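You operate a simulated robot arm through the tools that you are given. There is no shell and no other tool. Be economical: measure what you need, move in short steps, check, and stop when the job is done.

You run a simulated robot arm. Do the job below in one go: nothing can be reset, and whatever is moved stays where it is left.

TASK
Vent the grey gauge plate, then move its plug to the black tray.
Fine: red handle shut, blue knob open till the needle rests at 0, only then free the collar; plug into the middle well; shut the blue knob again. Leave the rest.

The check looks at the end state, three seconds after you hand in, the way a careful person would. Anything else that was tipped, shoved, dropped, spilled or broken makes it a failure.

THE ROBOT
A 7-joint arm with a two-finger parallel gripper, fixed in place. Base frame: the origin is at the foot of the arm, x ahead of it, y to its left, z up. Lengths are in mm, angles in rad, forces in N, time in s.
Its first joint turns from -1.152 to 1.152 rad. Payload 1.57 kg.
The TCP is the grasp point between the finger pads, 30 mm short of the fingertips. In the tool frame z runs along the fingers and y along their closing line. Largest opening 110 mm; finger width 24, thickness 12; the body of the gripper, 48 by 112 mm, starts 78 mm behind the TCP.
Orientation is that of the tool frame in the base frame, as [roll, pitch, yaw] about the fixed x, y, z axes, in that order (R = Rz(yaw) Ry(pitch) Rx(roll)). With the fingers straight down and closing along the base's y, the tool's x points along the base's -x, its y along +y and its z along -z.

THE INTERFACE
- The arm moves only by the tool step_arm. Its argument "increments" is one flat list of numbers, 6 for each row, row after row: the shift along the tool's x, y, z in units of 200 mm (1.0 is 200 mm), then the turn, a rotation vector about the tool's x, y, z in units of 60 degrees (1.0 is 60 degrees). In form: [x, y, z, wx, wy, wz, x, y, z, wx, wy, wz, ...]. A call has 1 to 12 rows; each row is the pose to reach, as a shift and turn from the pose commanded when the call began, along the tool's axes at that moment. "jaw" is the finger opening in mm, from 0 to 110, set as the call begins (left out, the last holds). A call with a number of a shift or a turn outside -1 to 1 is refused whole. Each row takes 0.2 s and may step no farther than 50 mm and 0.15 rad from the row before; otherwise, or with a gripper value out of range, the whole call is refused. A pose out of reach is approached as far as the arm can. The call stops where the force on the tool passes 40 N (or 10 N more than at its start, if that is more) or the arm is blocked; 0.2 s more then pass. Each finger travels about 108 mm/s and halts on what it meets, pressing with about 21 N; the grip force reading is that of the motor and also rises with nothing between the fingers. The clock runs only during rows and for 0.2 s after the last one: add rows that repeat a pose to give the fingers time. The reply holds the time, the measured pose of the TCP, the force on the tool along the base axes, the opening and the grip force, in the units named above and with some noise.
- Cameras (640 x 400 px; columns grow to the right, rows downward): "scene" is fixed at [167.6, -395.7, 1401.9]; the picture's right is [0.76, -0.66, 0.00], its down [-0.38, -0.44, -0.81] and it looks along [0.53, 0.61, -0.59] (base axes); focal length 214 px, centre (320, 200). "wrist" rides on the gripper at [70, 16, -141] in the tool frame; the picture's right is [-0.23, 0.97, 0.00], its down [-0.85, -0.20, -0.48] and it looks along [-0.47, -0.11, 0.88] (tool axes); focal length 222 px, centre (320, 200). There is no depth. A picture from a camera that has moved, and an enlarged one, comes with that camera's place and axes in the base frame and with its lens.
- capture(camera): a new picture of that camera. No time passes.
- enlarge(camera, box): a new picture of the part [left, top, right, bottom] of that camera's present view, enlarged. No time passes.
- finish_job(): hands the job in; it is judged then, once.

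Work in short steps. Places have to be worked out from the pictures, the camera data and where the tool is seen: move nearer, look again, correct. Check each grasp and each placing, and mend what went wrong. You have 120 turns and 64 pictures in all, those below and enlarged ones among them. Open the gripper and draw the arm clear of the work before you hand the job in, unless the task says otherwise; then end with one line.

The tools are called after "Request:" as a command line: name --argument value ..., lists and objects as JSON in quotes. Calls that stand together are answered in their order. step_arm: Moves the arm, as the interface text tells. Its arguments: {"type":"object","properties":{"increments":{"type":"array"},"jaw":{"type":"number"}},"required":["increments"]} The other tools are called the same way: capture (camera) takes a picture; enlarge (camera, box) takes an enlarged picture of a part of a camera's view; finish_job () hands the job in.

At the start:

```text
time_s: 0.0
eef_pos: [394.7, -29.8, 1297.4]
ee_rot: [-3.141, 0.0, -3.141]
force: [-0.3, -0.1, -0.4]
finger_gap: 110.1
gripper_force: 0.1
```

scene: 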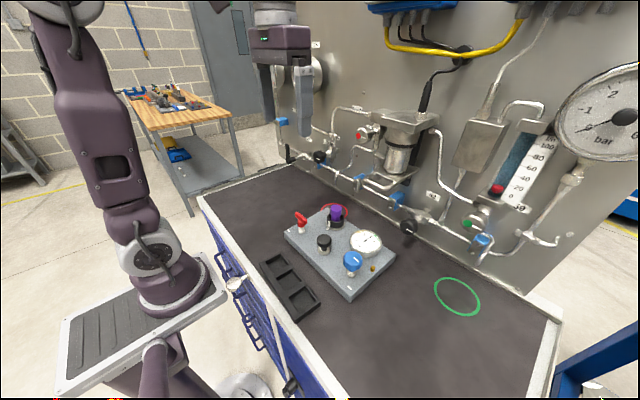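
wrist: 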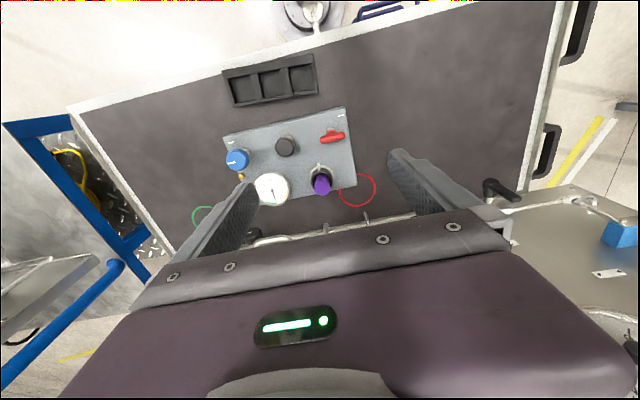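

The plate shows a red handle, a black knob, a blue knob, a gauge and a purple collar or plug. I'll enlarge both views before moving.

Request:
enlarge --camera "scene" --box '[250, 190, 410, 320]'

Request:
enlarge --camera "wrist" --box '[210, 40, 390, 220]'

```text
3.08 times, centred on (330, 255) of scene
camera zoom: at [167.6, -395.7, 1401.9], right [0.76, -0.66, 0.0], down [-0.38, -0.44, -0.81], along [0.53, 0.61, -0.59], focal length 660 px, centre (289, 31)
```

zoom: 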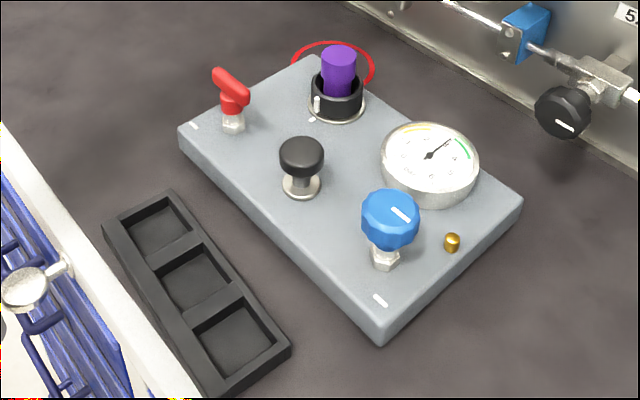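

```text
2.22 times, centred on (300, 130) of wrist
camera zoom: at [326.2, -13.1, 1439.7], right [0.23, 0.97, 0.0], down [0.85, -0.2, 0.48], along [0.47, -0.11, -0.88], focal length 494 px, centre (364, 356)
```

zoom: 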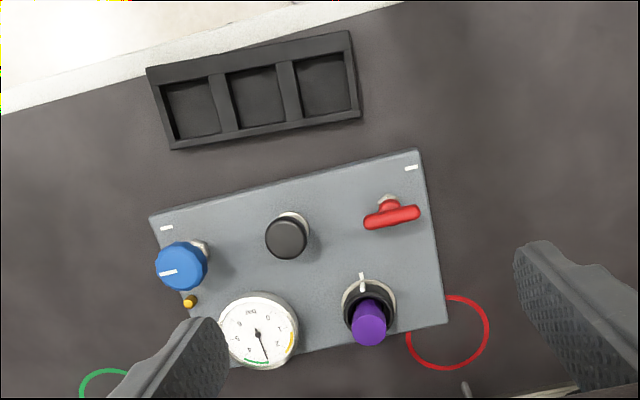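

Triangulating the two views puts the plate top near z≈950, not 450, at around x≈470, y≈-60. I'll go down about 170 mm, still well clear, and look again.

Request:
step_arm --increments '[0, 0, 0.22, 0, 0, 0, 0, 0, 0.44, 0, 0, 0, 0, 0, 0.66, 0, 0, 0, 0, 0, 0.85, 0, 0, 0, 0, 0, 0.85, 0, 0, 0]'

Request:
capture --camera "wrist"

```text
time_s: 1.2
eef_pos: [395.8, -28.1, 1127.9]
ee_rot: [3.141, 0.0, -3.141]
force: [0.5, -0.6, -0.1]
finger_gap: 110.0
gripper_force: 0.1
```

```text
59 pictures are left
camera wrist: at [326.5, -10.9, 1268.7], right [0.23, 0.97, 0.0], down [0.85, -0.2, 0.48], along [0.47, -0.11, -0.88], focal length 222 px, centre (320, 200)
```

wrist: 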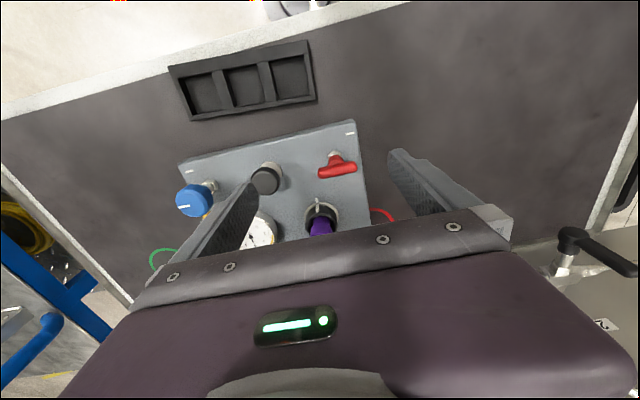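

The plate looks axis-aligned: red handle ≈(429,-11,995), blue knob ≈(425,-207,1013), middle well ≈(313,-114,930). I'll move closer over the red side to see details.

Request:
step_arm --increments '[0.08, 0.08, 0.09, 0, 0, 0, 0.08, 0.08, 0.19, 0, 0, 0, 0.08, 0.08, 0.19, 0, 0, 0]'

Request:
enlarge --camera "wrist" --box '[200, 80, 440, 240]'

Request:
enlarge --camera "scene" --box '[285, 195, 365, 260]'

Request:
enlarge --camera "scene" --box '[330, 220, 410, 300]'

```text
time_s: 2.0
eef_pos: [379.7, -10.8, 1089.6]
ee_rot: [-3.141, 0.0, 3.141]
force: [-0.7, 0.4, -0.2]
finger_gap: 110.1
gripper_force: 0.0
```

```text
2.50 times, centred on (320, 160) of wrist
camera zoom: at [309.4, 4.5, 1231.0], right [0.23, 0.97, 0.0], down [0.85, -0.2, 0.48], along [0.47, -0.11, -0.88], focal length 555 px, centre (320, 300)
```

zoom: 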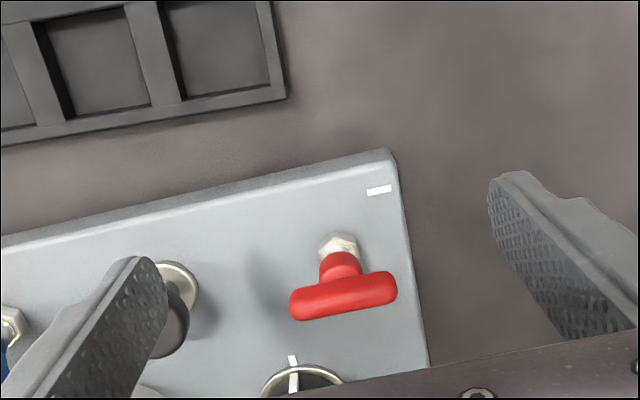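

```text
6.15 times, centred on (325, 228) of scene
camera zoom: at [167.6, -395.7, 1401.9], right [0.76, -0.66, 0.0], down [-0.38, -0.44, -0.81], along [0.53, 0.61, -0.59], focal length 1320 px, centre (289, 31)
```

zoom: 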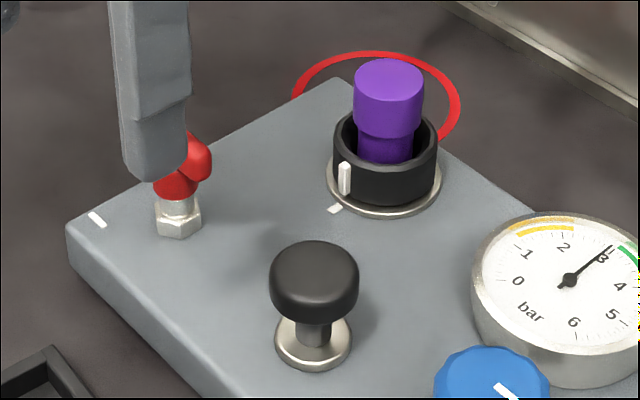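

```text
5.00 times, centred on (370, 260) of scene
camera zoom: at [167.6, -395.7, 1401.9], right [0.76, -0.66, 0.0], down [-0.38, -0.44, -0.81], along [0.53, 0.61, -0.59], focal length 1072 px, centre (70, -100)
```

zoom: 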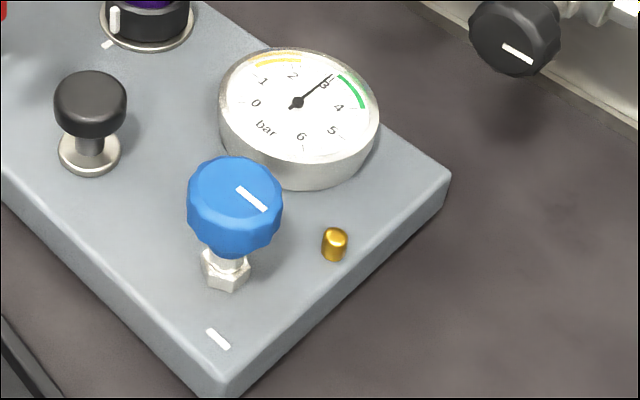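

The gauge reads 3. The red bar lies along y at ≈(428,-13), z≈1005, and the plate top is ≈950. I'll move above it and turn the tool 90° counter-clockwise, so that a clockwise shutting turn brings the wrist back to neutral.

Request:
step_arm --increments '[-0.04, 0, 0, 0, 0, -0.125, -0.08, 0, 0, 0, 0, -0.25, -0.12, 0, 0, 0, 0, -0.375, -0.16, 0, 0, 0, 0, -0.5, -0.2, -0.01, 0, 0, 0, -0.625, -0.24, -0.01, 0, 0, 0, -0.75]'

Request:
step_arm --increments '[0, 0, 0, 0, 0, -0.125, 0, 0, 0, 0, 0, -0.25, 0, 0, 0, 0, 0, -0.375, 0, 0, 0, 0, 0, -0.5, 0, 0, 0, 0, 0, -0.625, 0, 0, 0, 0, 0, -0.75]'

Request:
capture --camera "wrist"

Request:
capture --camera "scene"

```text
time_s: 3.4
eef_pos: [427.0, -15.9, 1089.7]
ee_rot: [3.141, 0.002, -2.355]
force: [0.5, 0.9, -0.9]
finger_gap: 110.0
gripper_force: 0.1
```

```text
time_s: 4.8
eef_pos: [426.9, -14.6, 1090.6]
ee_rot: [3.141, 0.0, -1.57]
force: [0.2, -0.2, 0.0]
finger_gap: 109.8
gripper_force: 0.0
```

```text
55 pictures are left
camera wrist: at [411.8, -84.9, 1232.0], right [-0.97, 0.23, 0.0], down [0.2, 0.86, 0.48], along [0.11, 0.47, -0.88], focal length 222 px, centre (320, 200)
```

wrist: 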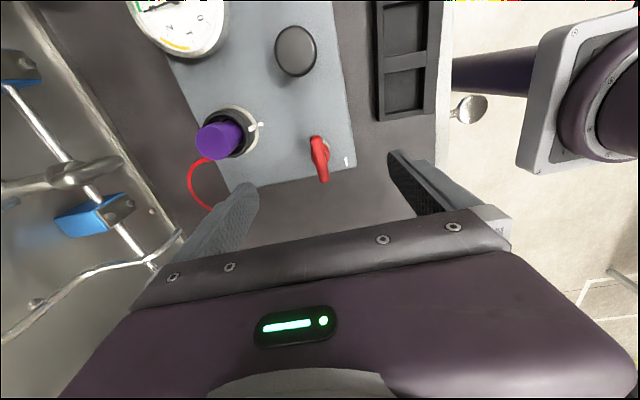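

```text
54 pictures are left
```

scene: 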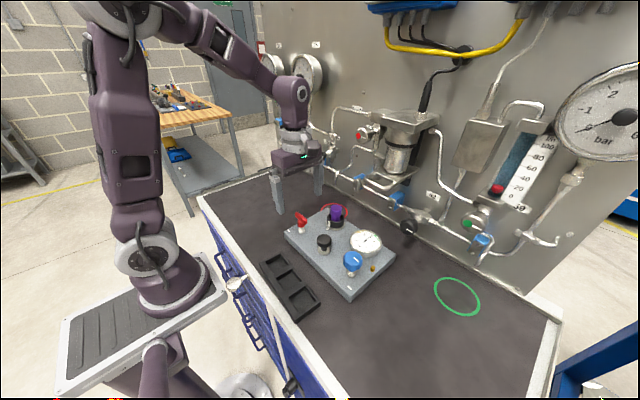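

The ray agrees with the red bar at (429.5,-13.3), z≈1005. I'll narrow the jaws to 45 and descend with fingertips just below the bar.

Request:
step_arm --increments '[-0.007, -0.013, 0.1, 0, 0, 0, -0.007, -0.013, 0.2, 0, 0, 0, -0.007, -0.013, 0.3, 0, 0, 0, -0.007, -0.013, 0.34, 0, 0, 0, -0.007, -0.013, 0.34, 0, 0, 0]' --jaw 45

Request:
capture --camera "wrist"

Request:
enlarge --camera "scene" --box '[270, 180, 350, 245]'

```text
time_s: 6.0
eef_pos: [431.0, -12.8, 1022.7]
ee_rot: [3.141, 0.001, -1.571]
force: [0.2, 0.0, -0.6]
finger_gap: 44.9
gripper_force: 0.0
```

```text
53 pictures are left
camera wrist: at [413.9, -83.4, 1164.2], right [-0.97, 0.23, 0.0], down [0.2, 0.86, 0.48], along [0.11, 0.47, -0.88], focal length 222 px, centre (320, 200)
```

wrist: 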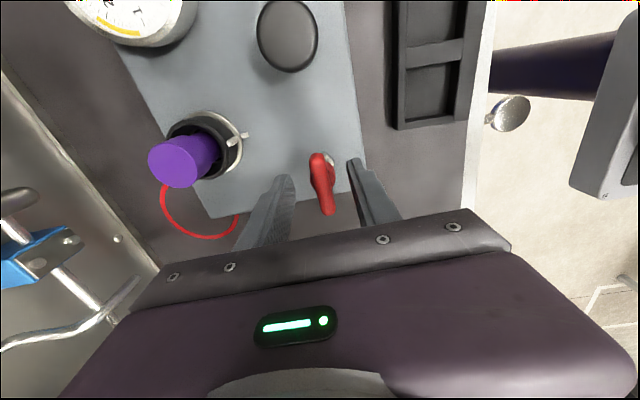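

```text
6.15 times, centred on (310, 212) of scene
camera zoom: at [167.6, -395.7, 1401.9], right [0.76, -0.66, 0.0], down [-0.38, -0.44, -0.81], along [0.53, 0.61, -0.59], focal length 1320 px, centre (382, 123)
```

zoom: 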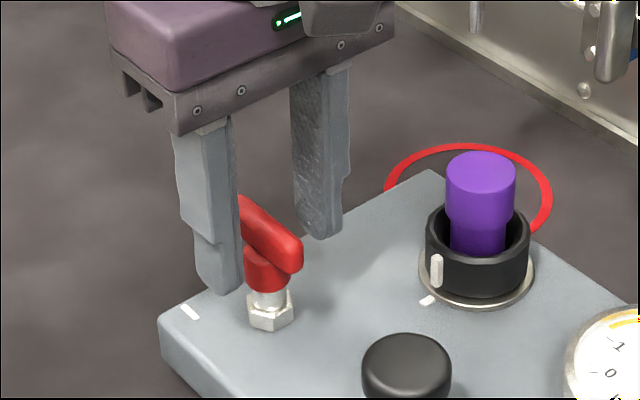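

The bar sits between the fingers with the tips just under it. I'll close on it.

Request:
step_arm --increments '[0, 0, 0, 0, 0, 0, 0, 0, 0, 0, 0, 0, 0, 0, 0, 0, 0, 0]' --jaw 4

Request:
enlarge --camera "scene" --box '[270, 180, 350, 245]'

```text
time_s: 6.8
eef_pos: [427.4, -13.9, 1022.7]
ee_rot: [3.137, 0.0, -1.572]
force: [-21.3, 2.1, 1.5]
finger_gap: 20.5
gripper_force: 20.7
```

```text
6.15 times, centred on (310, 212) of scene
camera zoom: at [167.0, -395.6, 1402.0], right [0.76, -0.66, 0.0], down [-0.38, -0.44, -0.81], along [0.53, 0.61, -0.59], focal length 1320 px, centre (382, 123)
```

zoom: 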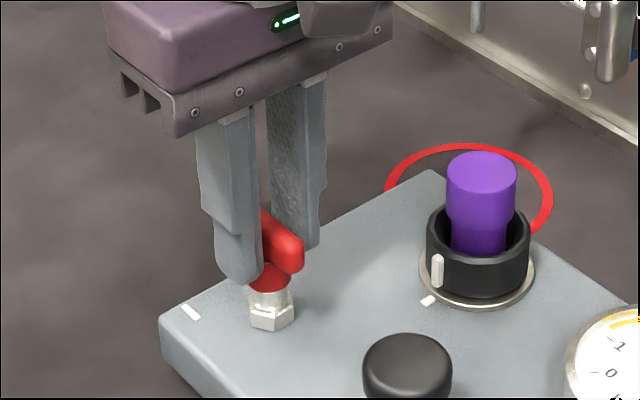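

The gap stuck at 20.5 with -21 N in x, so the -x finger bears alone and I'm off-centre in +x. I'll shift the tool -x by 4 mm.

Request:
step_arm --increments '[0, 0.01, 0, 0, 0, 0, 0, 0.02, 0, 0, 0, 0, 0, 0.02, 0, 0, 0, 0]'

```text
time_s: 7.6
eef_pos: [426.9, -13.2, 1022.1]
ee_rot: [-3.135, 0.0, -1.568]
force: [6.3, -0.8, -0.2]
finger_gap: 20.8
gripper_force: 21.5
```

Now it's centred at x≈427, but the 20.8 gap is probably the round hub, not the bar. I'll open a bit, raise 6 mm and re-close on the bar only.

Request:
step_arm --increments '[0, -0.003, 0, 0, 0, 0, 0, -0.003, -0.03, 0, 0, 0, 0, -0.003, -0.03, 0, 0, 0]' --jaw 32

Request:
step_arm --increments '[0, 0, 0, 0, 0, 0, 0, 0, 0, 0, 0, 0, 0, 0, 0, 0, 0, 0]' --jaw 4

Request:
enlarge --camera "scene" --box '[270, 180, 350, 245]'

```text
time_s: 8.4
eef_pos: [425.9, -14.8, 1028.5]
ee_rot: [3.141, -0.001, -1.57]
force: [-0.1, -0.2, -0.2]
finger_gap: 32.1
gripper_force: 0.0
```

```text
time_s: 9.2
eef_pos: [426.4, -15.0, 1028.2]
ee_rot: [-3.139, -0.001, -1.57]
force: [12.2, -0.8, 6.1]
finger_gap: 12.3
gripper_force: 4.3
```

```text
6.15 times, centred on (310, 212) of scene
camera zoom: at [167.9, -395.7, 1401.9], right [0.76, -0.66, 0.0], down [-0.38, -0.44, -0.81], along [0.53, 0.61, -0.59], focal length 1320 px, centre (382, 123)
```

zoom: 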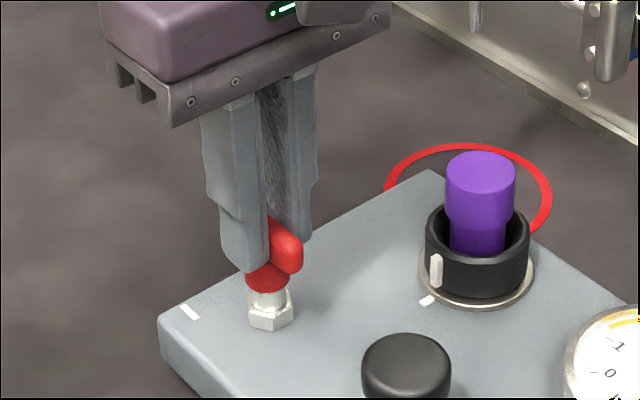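

The bar is gripped at 12.3 mm. I'll centre it a little, then turn clockwise 45° and read the forces.

Request:
step_arm --increments '[-0.005, -0.006, 0, 0, 0, 0, -0.005, -0.006, 0, 0, 0, 0.125, -0.005, -0.006, 0, 0, 0, 0.25, -0.005, -0.006, 0, 0, 0, 0.375]'

Request:
enlarge --camera "scene" --box '[270, 180, 350, 245]'

```text
time_s: 10.2
eef_pos: [426.0, -14.8, 1028.5]
ee_rot: [3.14, -0.002, -1.966]
force: [-2.2, -8.4, 5.7]
finger_gap: 11.9
gripper_force: 21.2
```

```text
6.15 times, centred on (310, 212) of scene
camera zoom: at [167.5, -395.9, 1401.9], right [0.76, -0.66, 0.0], down [-0.38, -0.44, -0.81], along [0.53, 0.61, -0.59], focal length 1320 px, centre (382, 123)
```

zoom: 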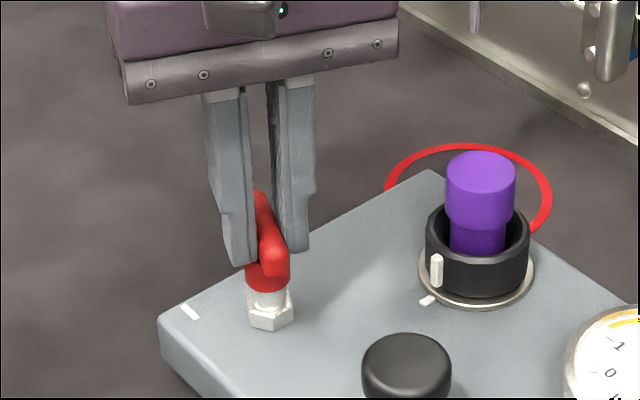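

The handle turns freely clockwise. I'll carry on to 90°.

Request:
step_arm --increments '[0, 0, 0, 0, 0, 0.125, 0, 0, 0, 0, 0, 0.25, 0, 0, 0, 0, 0, 0.375, 0, 0, 0, 0, 0, 0.5, 0, 0, 0, 0, 0, 0.625]'

Request:
step_arm --increments '[0, 0, 0, 0, 0, 0.125, 0, 0, 0, 0, 0, 0.25, 0, 0, 0, 0, 0, 0.375, 0, 0, 0, 0, 0, 0.5, 0, 0, 0, 0, 0, 0.5]'

Request:
enlarge --camera "scene" --box '[280, 190, 400, 290]'

```text
time_s: 11.4
eef_pos: [425.5, -14.3, 1028.1]
ee_rot: [-3.141, -0.003, -2.619]
force: [-19.9, -10.0, 25.0]
finger_gap: 11.9
gripper_force: 20.7
```

```text
time_s: 12.6
eef_pos: [426.2, -12.8, 1029.7]
ee_rot: [-3.141, -0.001, 3.14]
force: [-23.0, 0.0, 26.5]
finger_gap: 11.8
gripper_force: 20.6
```

```text
4.00 times, centred on (340, 240) of scene
camera zoom: at [166.6, -395.6, 1402.1], right [0.76, -0.66, 0.0], down [-0.38, -0.44, -0.81], along [0.53, 0.61, -0.59], focal length 858 px, centre (240, 40)
```

zoom: 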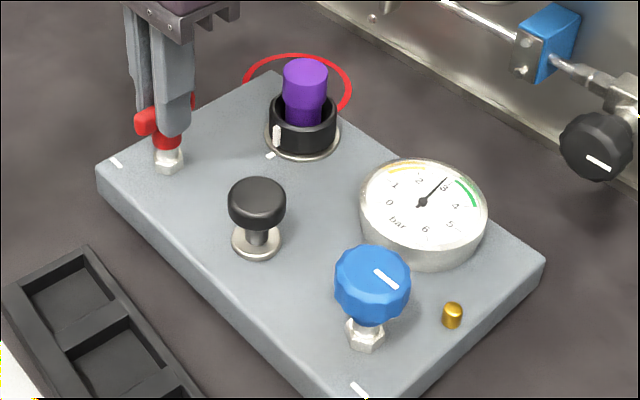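

The handle is at 90° now. I'll release, rise, and inspect the handle and the gauge.

Request:
step_arm --increments '[0, 0, 0, 0, 0, 0, 0, 0, 0, 0, 0, 0, 0, 0, -0.2, 0, 0, 0, 0, 0, -0.35, 0, 0, 0]' --jaw 40

Request:
capture --camera "wrist"

Request:
enlarge --camera "scene" --box '[280, 190, 400, 290]'

```text
time_s: 13.6
eef_pos: [428.6, -13.4, 1099.0]
ee_rot: [3.141, -0.002, 3.139]
force: [0.4, 0.3, -0.1]
finger_gap: 40.1
gripper_force: 0.1
```

```text
47 pictures are left
camera wrist: at [358.8, 3.3, 1240.1], right [0.23, 0.97, 0.0], down [0.85, -0.2, 0.48], along [0.47, -0.11, -0.88], focal length 222 px, centre (320, 200)
```

wrist: 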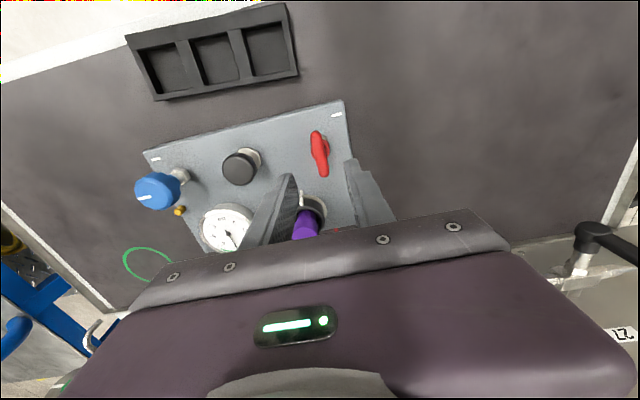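

```text
4.00 times, centred on (340, 240) of scene
camera zoom: at [167.6, -395.7, 1401.9], right [0.76, -0.66, 0.0], down [-0.38, -0.44, -0.81], along [0.53, 0.61, -0.59], focal length 858 px, centre (240, 40)
```

zoom: 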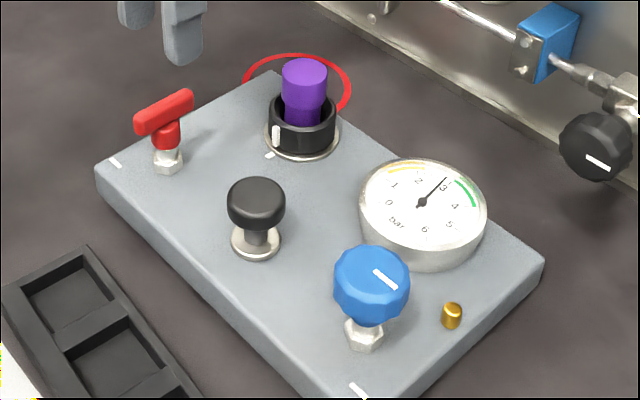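

The red handle lies along x (shut), and the needle is still at 3. The blue knob is ≈(427,-206) with its top ≈1015, so I'll move above it at z≈1095.

Request:
step_arm --increments '[0.008, -0.24, 0, 0, 0, 0, 0.008, -0.48, 0, 0, 0, 0, 0.008, -0.72, 0, 0, 0, 0, 0.008, -0.963, 0, 0, 0, 0, 0.008, -0.963, 0, 0, 0, 0]' --jaw 64

Request:
enlarge --camera "wrist" --box '[220, 100, 420, 240]'

Request:
enlarge --camera "scene" --box '[300, 200, 420, 300]'

```text
time_s: 14.8
eef_pos: [426.7, -207.7, 1101.5]
ee_rot: [3.141, -0.001, -3.141]
force: [-0.1, 0.1, 0.7]
finger_gap: 63.9
gripper_force: 0.0
```

```text
2.86 times, centred on (320, 170) of wrist
camera zoom: at [357.0, -191.5, 1242.8], right [0.23, 0.97, 0.0], down [0.86, -0.2, 0.48], along [0.47, -0.11, -0.88], focal length 635 px, centre (320, 286)
```

zoom: 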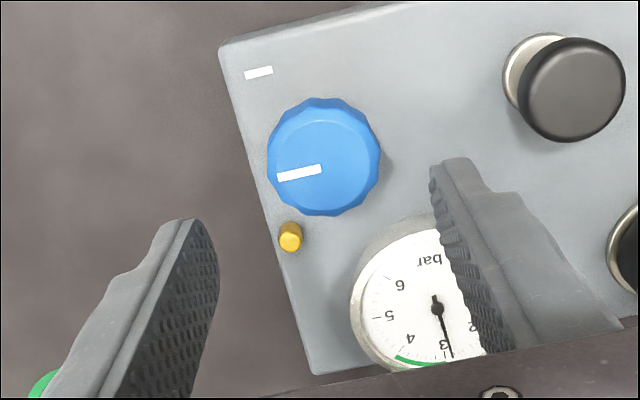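

```text
4.00 times, centred on (360, 250) of scene
camera zoom: at [167.6, -395.7, 1401.9], right [0.76, -0.66, 0.0], down [-0.38, -0.44, -0.81], along [0.53, 0.61, -0.59], focal length 858 px, centre (160, 0)
```

zoom: 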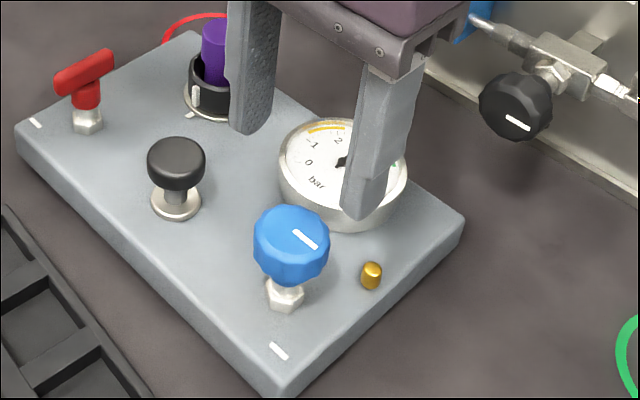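

The knob centre is ≈(426.3,-206), diameter ≈42. I'll pre-rotate the tool 60° clockwise, to leave room for a counter-clockwise opening turn, then descend.

Request:
step_arm --increments '[0, 0.008, 0, 0, 0, 0.125, 0, 0.008, 0, 0, 0, 0.25, 0, 0.008, 0, 0, 0, 0.375, 0, 0.008, 0, 0, 0, 0.5, 0, 0.008, 0, 0, 0, 0.625, 0, 0.008, 0, 0, 0, 0.75, 0, 0.008, 0, 0, 0, 0.875, 0, 0.008, 0, 0, 0, 1.0]'

Request:
step_arm --increments '[0, 0, 0.12, 0, 0, 0, 0, 0, 0.24, 0, 0, 0, 0, 0, 0.36, 0, 0, 0, 0, 0, 0.36, 0, 0, 0]'

Request:
enlarge --camera "scene" --box '[300, 200, 420, 300]'

Request:
capture --camera "wrist"

```text
time_s: 16.6
eef_pos: [426.5, -204.7, 1097.1]
ee_rot: [-3.141, 0.001, 2.093]
force: [0.2, 0.7, -0.1]
finger_gap: 64.0
gripper_force: 0.1
```

```text
time_s: 17.6
eef_pos: [424.7, -205.5, 1026.0]
ee_rot: [3.141, 0.0, 2.094]
force: [0.9, -0.5, 0.3]
finger_gap: 63.8
gripper_force: 0.1
```

```text
4.00 times, centred on (360, 250) of scene
camera zoom: at [167.6, -395.7, 1401.9], right [0.76, -0.66, 0.0], down [-0.38, -0.44, -0.81], along [0.53, 0.61, -0.59], focal length 858 px, centre (160, 0)
```

zoom: 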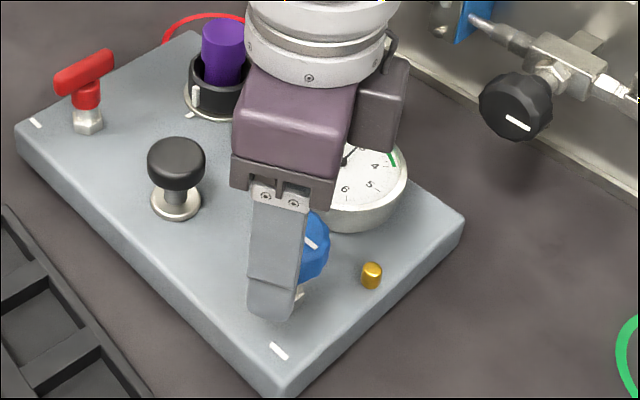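

```text
42 pictures are left
camera wrist: at [405.1, -136.4, 1166.9], right [0.96, 0.29, 0.0], down [0.25, -0.84, 0.48], along [0.14, -0.46, -0.88], focal length 222 px, centre (320, 200)
```

wrist: 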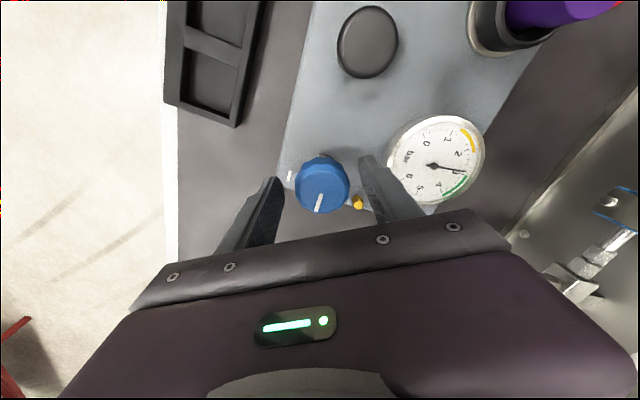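

Knob is centred between the fingers, and the wrist view still shows the gauge. I'll close on it.

Request:
step_arm --increments '[0, 0, 0, 0, 0, 0, 0, 0, 0, 0, 0, 0, 0, 0, 0, 0, 0, 0]' --jaw 36

```text
time_s: 18.4
eef_pos: [425.3, -205.0, 1025.3]
ee_rot: [-3.141, 0.001, 2.095]
force: [10.0, 5.4, -0.2]
finger_gap: 41.4
gripper_force: 20.9
```

Gripped at 41.4 mm. I'll turn counter-clockwise 30° and watch the needle.

Request:
step_arm --increments '[0, 0.004, 0, 0, 0, -0.125, 0, 0.004, 0, 0, 0, -0.25, 0, 0.004, 0, 0, 0, -0.375, 0, 0.004, 0, 0, 0, -0.5, 0, 0.004, 0, 0, 0, -0.5]'

Request:
capture --camera "wrist"

```text
time_s: 19.6
eef_pos: [425.0, -205.3, 1026.4]
ee_rot: [-3.14, 0.0, 2.618]
force: [-10.6, -11.8, 0.9]
finger_gap: 41.7
gripper_force: 21.6
```

```text
41 pictures are left
camera wrist: at [373.7, -156.2, 1167.8], right [0.68, 0.73, 0.0], down [0.64, -0.6, 0.48], along [0.35, -0.33, -0.88], focal length 222 px, centre (320, 200)
```

wrist: 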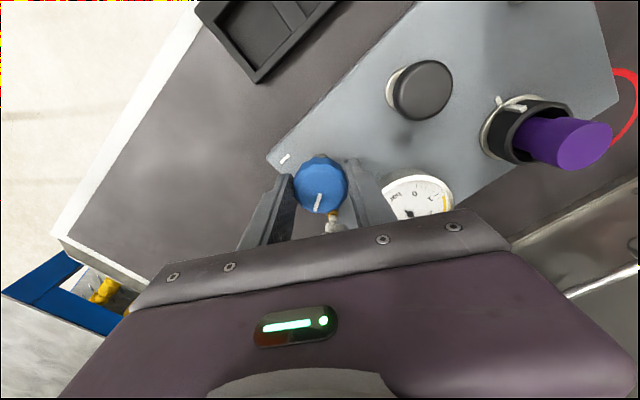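

The knob follows the gripper. A white puff near the gold outlet suggests it's venting. I'll turn another 30° and check the gauge.

Request:
step_arm --increments '[0, 0, 0, 0, 0, -0.125, 0, 0, 0, 0, 0, -0.25, 0, 0, 0, 0, 0, -0.375, 0, 0, 0, 0, 0, -0.5, 0, 0, 0, 0, 0, -0.5]'

Request:
enlarge --camera "wrist" --box '[220, 100, 420, 240]'

Request:
enlarge --camera "scene" --box '[320, 210, 410, 290]'

```text
time_s: 20.8
eef_pos: [426.8, -207.5, 1025.4]
ee_rot: [-3.139, 0.002, -3.141]
force: [-6.5, -36.8, -0.2]
finger_gap: 41.2
gripper_force: 21.5
```

```text
2.86 times, centred on (320, 170) of wrist
camera zoom: at [356.8, -189.8, 1168.2], right [0.23, 0.97, 0.0], down [0.85, -0.2, 0.48], along [0.47, -0.11, -0.88], focal length 635 px, centre (320, 286)
```

zoom: 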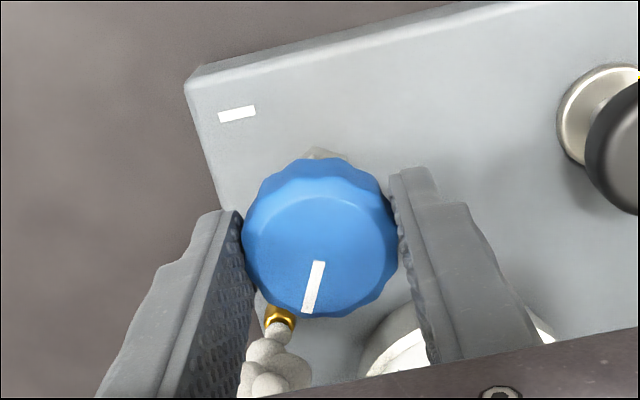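

```text
5.00 times, centred on (365, 250) of scene
camera zoom: at [167.6, -396.8, 1401.6], right [0.76, -0.66, 0.0], down [-0.38, -0.44, -0.81], along [0.53, 0.61, -0.59], focal length 1072 px, centre (95, -50)
```

zoom: 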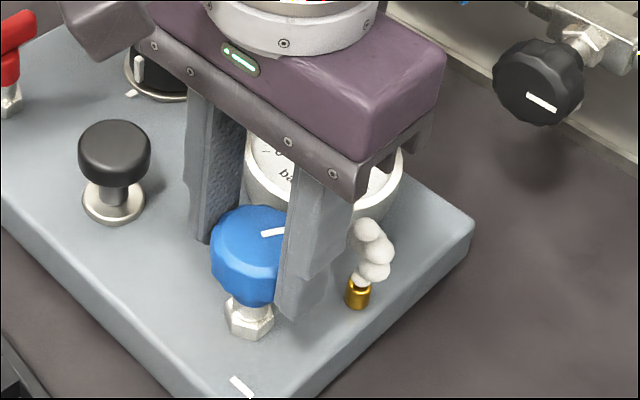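

It's venting, with the knob open about 60°. Side force is high, so I'll ease the tool -y by 2 mm and turn a further 20° or so.

Request:
step_arm --increments '[0, -0.01, 0, 0, 0, 0, 0, -0.01, 0, 0, 0, -0.125, 0, -0.01, 0, 0, 0, -0.25, 0, -0.01, 0, 0, 0, -0.375, 0, -0.01, 0, 0, 0, -0.5, 0, -0.01, 0, 0, 0, -0.5]'

Request:
enlarge --camera "wrist" --box '[220, 100, 420, 240]'

```text
time_s: 22.2
eef_pos: [427.1, -206.2, 1026.1]
ee_rot: [-3.139, 0.001, -2.615]
force: [5.9, -25.0, 9.2]
finger_gap: 41.3
gripper_force: 20.6
```

```text
2.86 times, centred on (320, 170) of wrist
camera zoom: at [359.4, -227.2, 1167.5], right [-0.29, 0.96, 0.0], down [0.84, 0.26, 0.48], along [0.46, 0.14, -0.88], focal length 635 px, centre (320, 286)
```

zoom: 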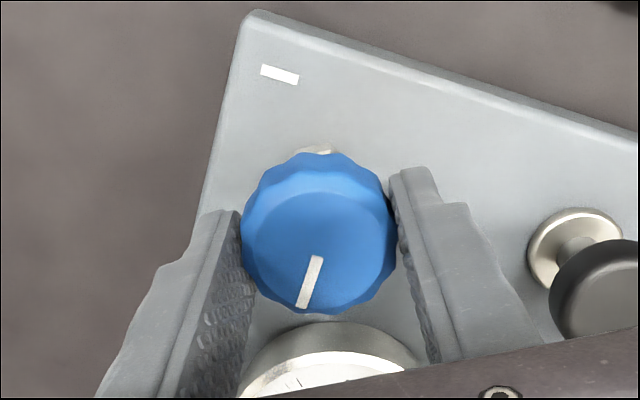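

The knob is now open 90°, with its mark towards +x. I'll release, rise and read the gauge while it vents.

Request:
step_arm --increments '[0, 0, 0, 0, 0, 0, 0, 0, 0, 0, 0, 0, 0, 0, -0.2, 0, 0, 0, 0, 0, -0.4, 0, 0, 0, 0, 0, -0.6, 0, 0, 0, 0, 0, -0.6, 0, 0, 0, 0, 0, -0.6, 0, 0, 0]' --jaw 64

Request:
enlarge --camera "scene" --box '[320, 210, 410, 290]'

Request:
capture --camera "wrist"

```text
time_s: 23.8
eef_pos: [425.1, -206.0, 1146.2]
ee_rot: [-3.141, 0.001, -2.619]
force: [-0.4, 0.1, 0.1]
finger_gap: 63.7
gripper_force: 0.0
```

```text
5.00 times, centred on (365, 250) of scene
camera zoom: at [167.6, -395.7, 1401.9], right [0.76, -0.66, 0.0], down [-0.38, -0.44, -0.81], along [0.53, 0.61, -0.59], focal length 1072 px, centre (95, -50)
```

zoom: 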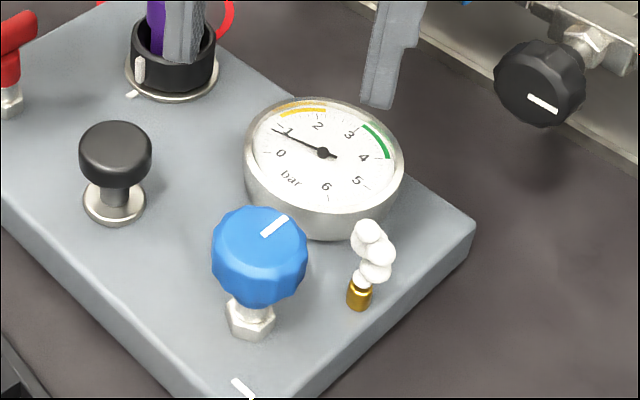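

```text
36 pictures are left
camera wrist: at [357.5, -225.9, 1288.2], right [-0.29, 0.96, 0.0], down [0.84, 0.25, 0.48], along [0.46, 0.14, -0.88], focal length 222 px, centre (320, 200)
```

wrist: 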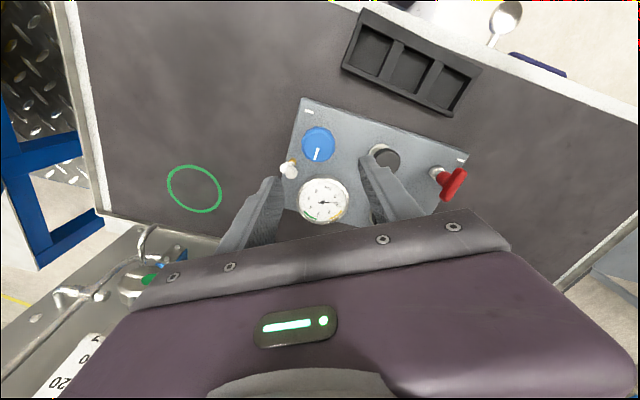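

The needle is down to about 1 and falling. Meanwhile I'll fly back to neutral yaw above the collar (≈(522,-58), plug top ≈1017) and look again.

Request:
step_arm --increments '[-0.157, 0.08, 0.036, 0, 0, 0.1, -0.314, 0.16, 0.072, 0, 0, 0.2, -0.472, 0.24, 0.108, 0, 0, 0.3, -0.629, 0.32, 0.144, 0, 0, 0.4, -0.786, 0.401, 0.18, 0, 0, 0.5, -0.786, 0.401, 0.18, 0, 0, 0.5]' --jaw 80

Request:
enlarge --camera "wrist" --box '[220, 80, 420, 220]'

Request:
enlarge --camera "scene" --box '[300, 200, 410, 290]'

```text
time_s: 25.2
eef_pos: [521.1, -55.7, 1107.4]
ee_rot: [3.141, -0.001, 3.14]
force: [0.1, 0.1, 1.0]
finger_gap: 79.9
gripper_force: 0.0
```

```text
2.86 times, centred on (320, 150) of wrist
camera zoom: at [453.7, -40.2, 1250.2], right [0.23, 0.97, 0.0], down [0.85, -0.2, 0.48], along [0.47, -0.11, -0.88], focal length 635 px, centre (320, 343)
```

zoom: 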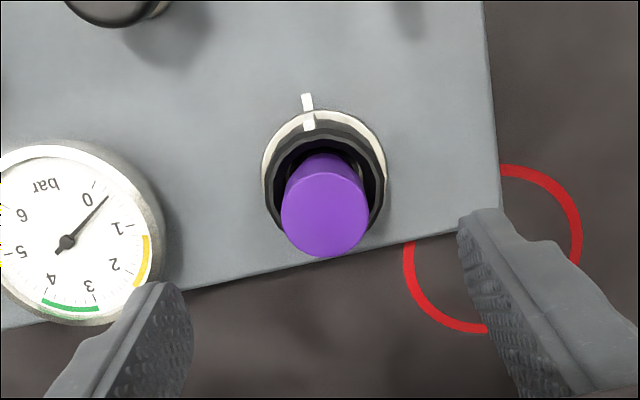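

```text
4.44 times, centred on (355, 245) of scene
camera zoom: at [167.7, -395.7, 1401.9], right [0.76, -0.66, 0.0], down [-0.38, -0.44, -0.81], along [0.53, 0.61, -0.59], focal length 953 px, centre (164, 0)
```

zoom: 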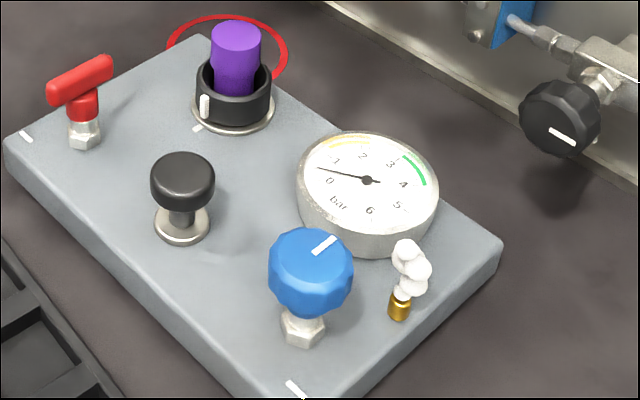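

The needle is at ≈0.5 and still falling. The collar axis is ≈(521,-54). I'll pre-rotate 45° clockwise at height while it vents out.

Request:
step_arm --increments '[0, 0.008, 0, 0, 0, 0.125, 0, 0.008, 0, 0, 0, 0.25, 0, 0.008, 0, 0, 0, 0.375, 0, 0.008, 0, 0, 0, 0.5, 0, 0.008, 0, 0, 0, 0.625, 0, 0.008, 0, 0, 0, 0.75, 0, 0.008, 0, 0, 0, 0.75, 0, 0.008, 0, 0, 0, 0.75, 0, 0.008, 0, 0, 0, 0.75, 0, 0.008, 0, 0, 0, 0.75, 0, 0.008, 0, 0, 0, 0.75, 0, 0.008, 0, 0, 0, 0.75]'

Request:
enlarge --camera "wrist" --box '[220, 80, 420, 220]'

Request:
enlarge --camera "scene" --box '[300, 200, 410, 290]'

```text
time_s: 27.8
eef_pos: [521.5, -56.7, 1109.4]
ee_rot: [3.141, 0.002, 2.356]
force: [0.1, 0.8, 0.9]
finger_gap: 79.9
gripper_force: 0.1
```

```text
2.86 times, centred on (320, 150) of wrist
camera zoom: at [485.7, 4.6, 1251.2], right [0.85, 0.53, 0.0], down [0.46, -0.75, 0.48], along [0.25, -0.41, -0.88], focal length 635 px, centre (320, 343)
```

zoom: 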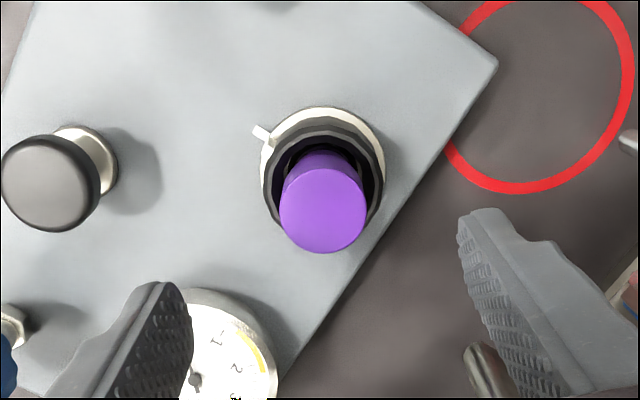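

```text
4.44 times, centred on (355, 245) of scene
camera zoom: at [167.6, -395.7, 1401.9], right [0.76, -0.66, 0.0], down [-0.38, -0.44, -0.81], along [0.53, 0.61, -0.59], focal length 953 px, centre (164, 0)
```

zoom: 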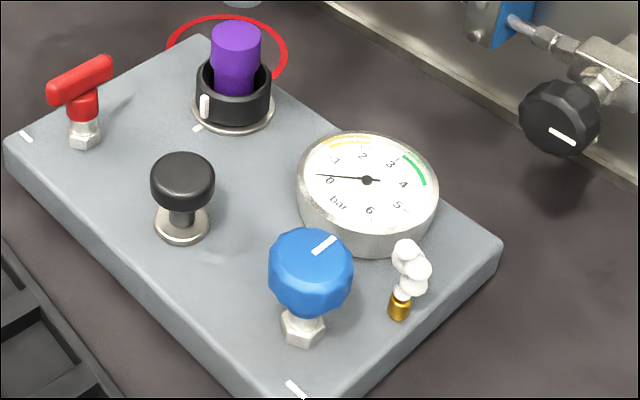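

The needle is around 0.25, decaying slowly. I'll fine-centre by (+1,+3) mm and wait.

Request:
step_arm --increments '[0.007, 0.014, 0, 0, 0, 0, 0.007, 0.014, 0, 0, 0, 0, 0.007, 0.014, 0, 0, 0, 0, 0.007, 0.014, 0, 0, 0, 0, 0.007, 0.014, 0, 0, 0, 0, 0.007, 0.014, 0, 0, 0, 0, 0.007, 0.014, 0, 0, 0, 0, 0.007, 0.014, 0, 0, 0, 0, 0.007, 0.014, 0, 0, 0, 0, 0.007, 0.014, 0, 0, 0, 0, 0.007, 0.014, 0, 0, 0, 0, 0.007, 0.014, 0, 0, 0, 0]'

Request:
step_arm --increments '[0, 0, 0, 0, 0, 0, 0, 0, 0, 0, 0, 0, 0, 0, 0, 0, 0, 0, 0, 0, 0, 0, 0, 0, 0, 0, 0, 0, 0, 0, 0, 0, 0, 0, 0, 0, 0, 0, 0, 0, 0, 0, 0, 0, 0, 0, 0, 0, 0, 0, 0, 0, 0, 0, 0, 0, 0, 0, 0, 0, 0, 0, 0, 0, 0, 0, 0, 0, 0, 0, 0, 0]'

Request:
enlarge --camera "scene" --box '[340, 220, 400, 270]'

```text
time_s: 30.4
eef_pos: [522.5, -54.1, 1109.4]
ee_rot: [-3.141, 0.001, 2.355]
force: [0.3, 0.1, 0.4]
finger_gap: 80.1
gripper_force: 0.0
```

```text
time_s: 33.0
eef_pos: [523.5, -53.4, 1109.6]
ee_rot: [3.141, 0.0, 2.356]
force: [0.5, 0.0, 0.3]
finger_gap: 80.1
gripper_force: 0.1
```

```text
8.00 times, centred on (370, 245) of scene
camera zoom: at [167.6, -395.7, 1401.9], right [0.76, -0.66, 0.0], down [-0.38, -0.44, -0.81], along [0.53, 0.61, -0.59], focal length 1716 px, centre (-80, -160)
```

zoom: 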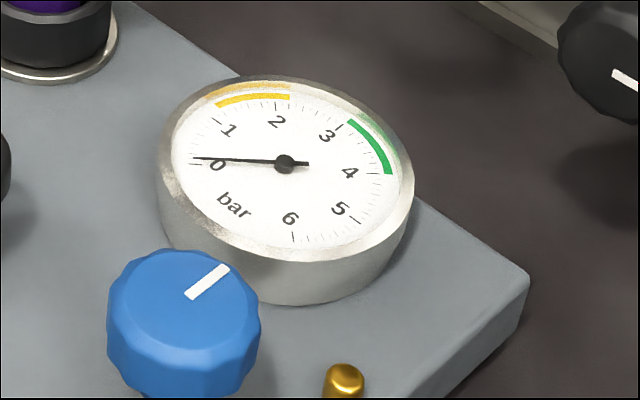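

The puffing has stopped and the needle is almost on 0. I'll wait once more to be sure.

Request:
step_arm --increments '[0, 0, 0, 0, 0, 0, 0, 0, 0, 0, 0, 0, 0, 0, 0, 0, 0, 0, 0, 0, 0, 0, 0, 0, 0, 0, 0, 0, 0, 0, 0, 0, 0, 0, 0, 0, 0, 0, 0, 0, 0, 0, 0, 0, 0, 0, 0, 0, 0, 0, 0, 0, 0, 0, 0, 0, 0, 0, 0, 0, 0, 0, 0, 0, 0, 0, 0, 0, 0, 0, 0, 0]'

Request:
step_arm --increments '[0, 0, 0, 0, 0, 0, 0, 0, 0, 0, 0, 0, 0, 0, 0, 0, 0, 0, 0, 0, 0, 0, 0, 0, 0, 0, 0, 0, 0, 0, 0, 0, 0, 0, 0, 0, 0, 0, 0, 0, 0, 0, 0, 0, 0, 0, 0, 0, 0, 0, 0, 0, 0, 0, 0, 0, 0, 0, 0, 0, 0, 0, 0, 0, 0, 0, 0, 0, 0, 0, 0, 0]'

Request:
enlarge --camera "scene" --box '[340, 220, 400, 270]'

```text
time_s: 35.6
eef_pos: [522.2, -53.2, 1110.3]
ee_rot: [3.141, 0.0, 2.356]
force: [0.1, -0.6, -0.2]
finger_gap: 80.0
gripper_force: 0.0
```

```text
time_s: 38.2
eef_pos: [522.8, -53.4, 1109.7]
ee_rot: [-3.14, 0.001, 2.355]
force: [-0.4, -0.1, -0.3]
finger_gap: 80.0
gripper_force: 0.1
```

```text
8.00 times, centred on (370, 245) of scene
camera zoom: at [167.6, -395.7, 1401.9], right [0.76, -0.66, 0.0], down [-0.38, -0.44, -0.81], along [0.53, 0.61, -0.59], focal length 1716 px, centre (-80, -160)
```

zoom: 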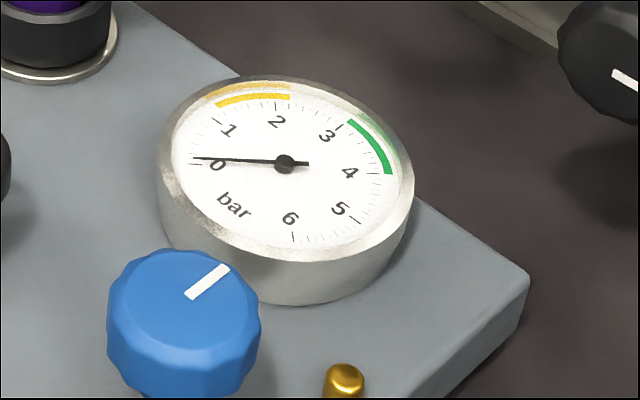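

The reading is unchanged, so the needle rests at 0 (the small offset is needle-height parallax) and the puffs are gone. I'll descend over the collar to z≈992, fingers straddling the plug.

Request:
step_arm --increments '[0, 0, 0.2, 0, 0, 0, 0, 0, 0.4, 0, 0, 0, 0, 0, 0.48, 0, 0, 0, 0, 0, 0.54, 0, 0, 0, 0, 0, 0.585, 0, 0, 0, 0, 0, 0.585, 0, 0, 0]'

Request:
enlarge --camera "scene" --box '[290, 170, 380, 245]'

Request:
enlarge --camera "wrist" --box '[220, 80, 420, 220]'

```text
time_s: 39.6
eef_pos: [524.8, -53.4, 994.4]
ee_rot: [-3.141, -0.001, 2.356]
force: [-0.4, 0.4, -0.2]
finger_gap: 80.2
gripper_force: 0.0
```

```text
5.33 times, centred on (335, 208) of scene
camera zoom: at [167.6, -395.7, 1401.9], right [0.76, -0.66, 0.0], down [-0.38, -0.44, -0.81], along [0.53, 0.61, -0.59], focal length 1144 px, centre (240, 160)
```

zoom: 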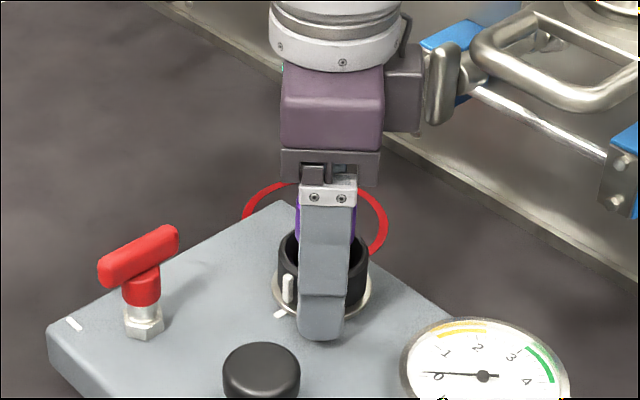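

```text
2.86 times, centred on (320, 150) of wrist
camera zoom: at [486.6, 7.5, 1135.3], right [0.85, 0.53, 0.0], down [0.46, -0.75, 0.48], along [0.25, -0.41, -0.88], focal length 635 px, centre (320, 343)
```

zoom: 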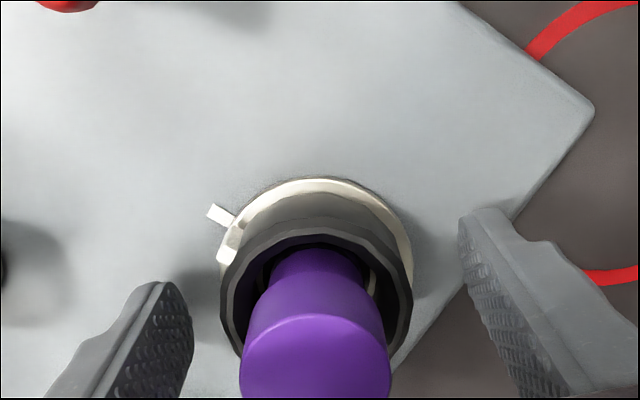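

The collar is centred between the fingers. I'll close on it, well outside the plug.

Request:
step_arm --increments '[0, 0, 0, 0, 0, 0, 0, 0, 0, 0, 0, 0, 0, 0, 0, 0, 0, 0]' --jaw 38

```text
time_s: 40.4
eef_pos: [523.0, -55.0, 993.5]
ee_rot: [-3.14, -0.002, 2.355]
force: [-8.7, -8.4, 0.0]
finger_gap: 50.8
gripper_force: 20.5
```

Gripped at 50.8 mm as expected. I'll turn counter-clockwise 30° and check the response.

Request:
step_arm --increments '[0, -0.006, 0, 0, 0, -0.125, 0, -0.006, 0, 0, 0, -0.25, 0, -0.006, 0, 0, 0, -0.375, 0, -0.006, 0, 0, 0, -0.5]'

Request:
enlarge --camera "wrist" --box '[220, 80, 420, 220]'

```text
time_s: 41.4
eef_pos: [522.1, -54.2, 995.1]
ee_rot: [-3.141, -0.002, 2.882]
force: [-7.5, -5.2, 0.2]
finger_gap: 50.7
gripper_force: 20.6
```

```text
2.86 times, centred on (320, 150) of wrist
camera zoom: at [460.2, -20.9, 1135.3], right [0.47, 0.88, 0.0], down [0.78, -0.41, 0.48], along [0.42, -0.23, -0.88], focal length 635 px, centre (320, 343)
```

zoom: 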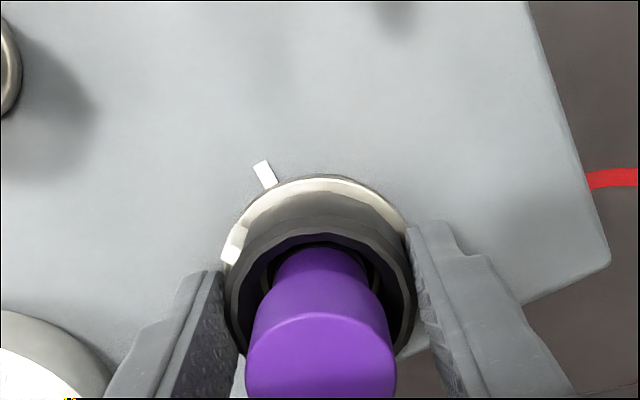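

The collar mark rotates with the gripper and moves off the plate mark. I'll continue another 60° in the same direction.

Request:
step_arm --increments '[0, 0, 0, 0, 0, -0.125, 0, 0, 0, 0, 0, -0.25, 0, 0, 0, 0, 0, -0.375, 0, 0, 0, 0, 0, -0.5, 0, 0, 0, 0, 0, -0.625, 0, 0, 0, 0, 0, -0.75, 0, 0, 0, 0, 0, -0.875, 0, 0, 0, 0, 0, -1.0, 0, 0, 0, 0, 0, -1.0]'

Request:
enlarge --camera "wrist" --box '[220, 80, 420, 220]'

Request:
enlarge --camera "scene" --box '[290, 170, 400, 260]'

```text
time_s: 43.4
eef_pos: [522.9, -55.7, 993.7]
ee_rot: [-3.14, 0.002, -2.357]
force: [10.3, -24.5, 0.4]
finger_gap: 50.7
gripper_force: 20.8
```

```text
2.86 times, centred on (320, 150) of wrist
camera zoom: at [463.0, -92.4, 1134.7], right [-0.53, 0.85, 0.0], down [0.74, 0.46, 0.48], along [0.41, 0.25, -0.88], focal length 635 px, centre (320, 343)
```

zoom: 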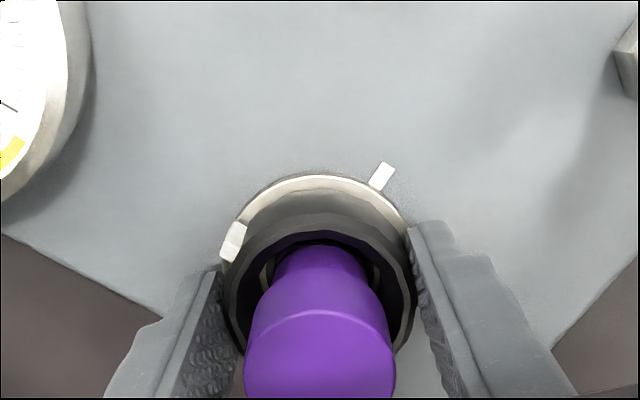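

```text
4.44 times, centred on (345, 215) of scene
camera zoom: at [168.0, -396.4, 1401.7], right [0.76, -0.66, 0.0], down [-0.38, -0.44, -0.81], along [0.53, 0.61, -0.59], focal length 953 px, centre (209, 133)
```

zoom: 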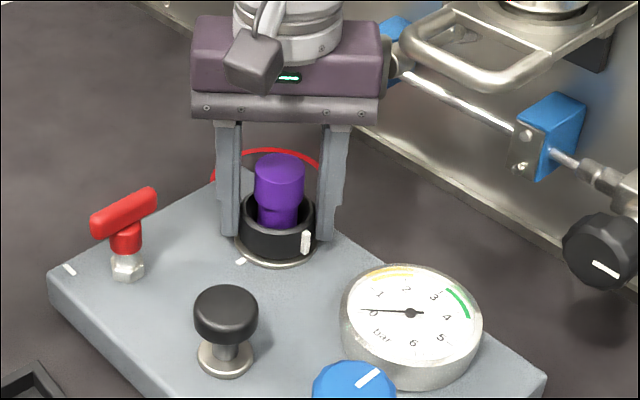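

The collar has turned 90°, the needle is at 0, and the plug hasn't moved. I'll open, rise clear, and return to neutral yaw above the plug.

Request:
step_arm --increments '[0, 0, 0, 0, 0, 0, 0, 0, 0, 0, 0, 0, 0, 0, -0.2, 0, 0, 0, 0, 0, -0.4, 0, 0, 0, 0, 0, -0.4, 0, 0, 0.125, 0, 0, -0.4, 0, 0, 0.25, 0, 0, -0.4, 0, 0, 0.375, 0, 0, -0.4, 0, 0, 0.5, 0, 0, -0.4, 0, 0, 0.625, 0, 0, -0.4, 0, 0, 0.75, 0, 0, -0.4, 0, 0, 0.75]' --jaw 74

Request:
enlarge --camera "wrist" --box '[220, 80, 420, 220]'

```text
time_s: 45.8
eef_pos: [522.7, -53.3, 1073.9]
ee_rot: [-3.141, 0.0, 3.14]
force: [0.0, -0.2, -0.4]
finger_gap: 73.8
gripper_force: 0.0
```

```text
2.86 times, centred on (320, 150) of wrist
camera zoom: at [454.0, -37.1, 1214.7], right [0.23, 0.97, 0.0], down [0.85, -0.2, 0.48], along [0.47, -0.11, -0.88], focal length 635 px, centre (320, 343)
```

zoom: 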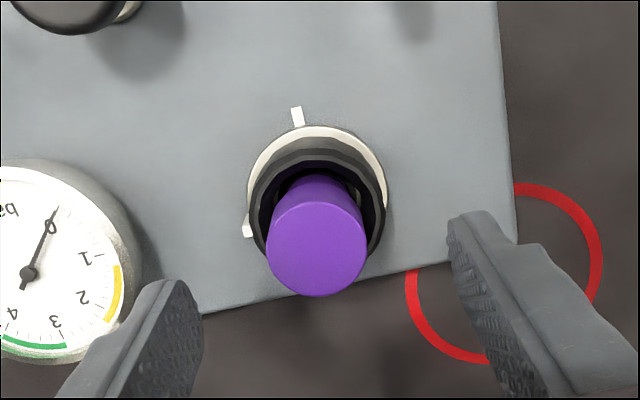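

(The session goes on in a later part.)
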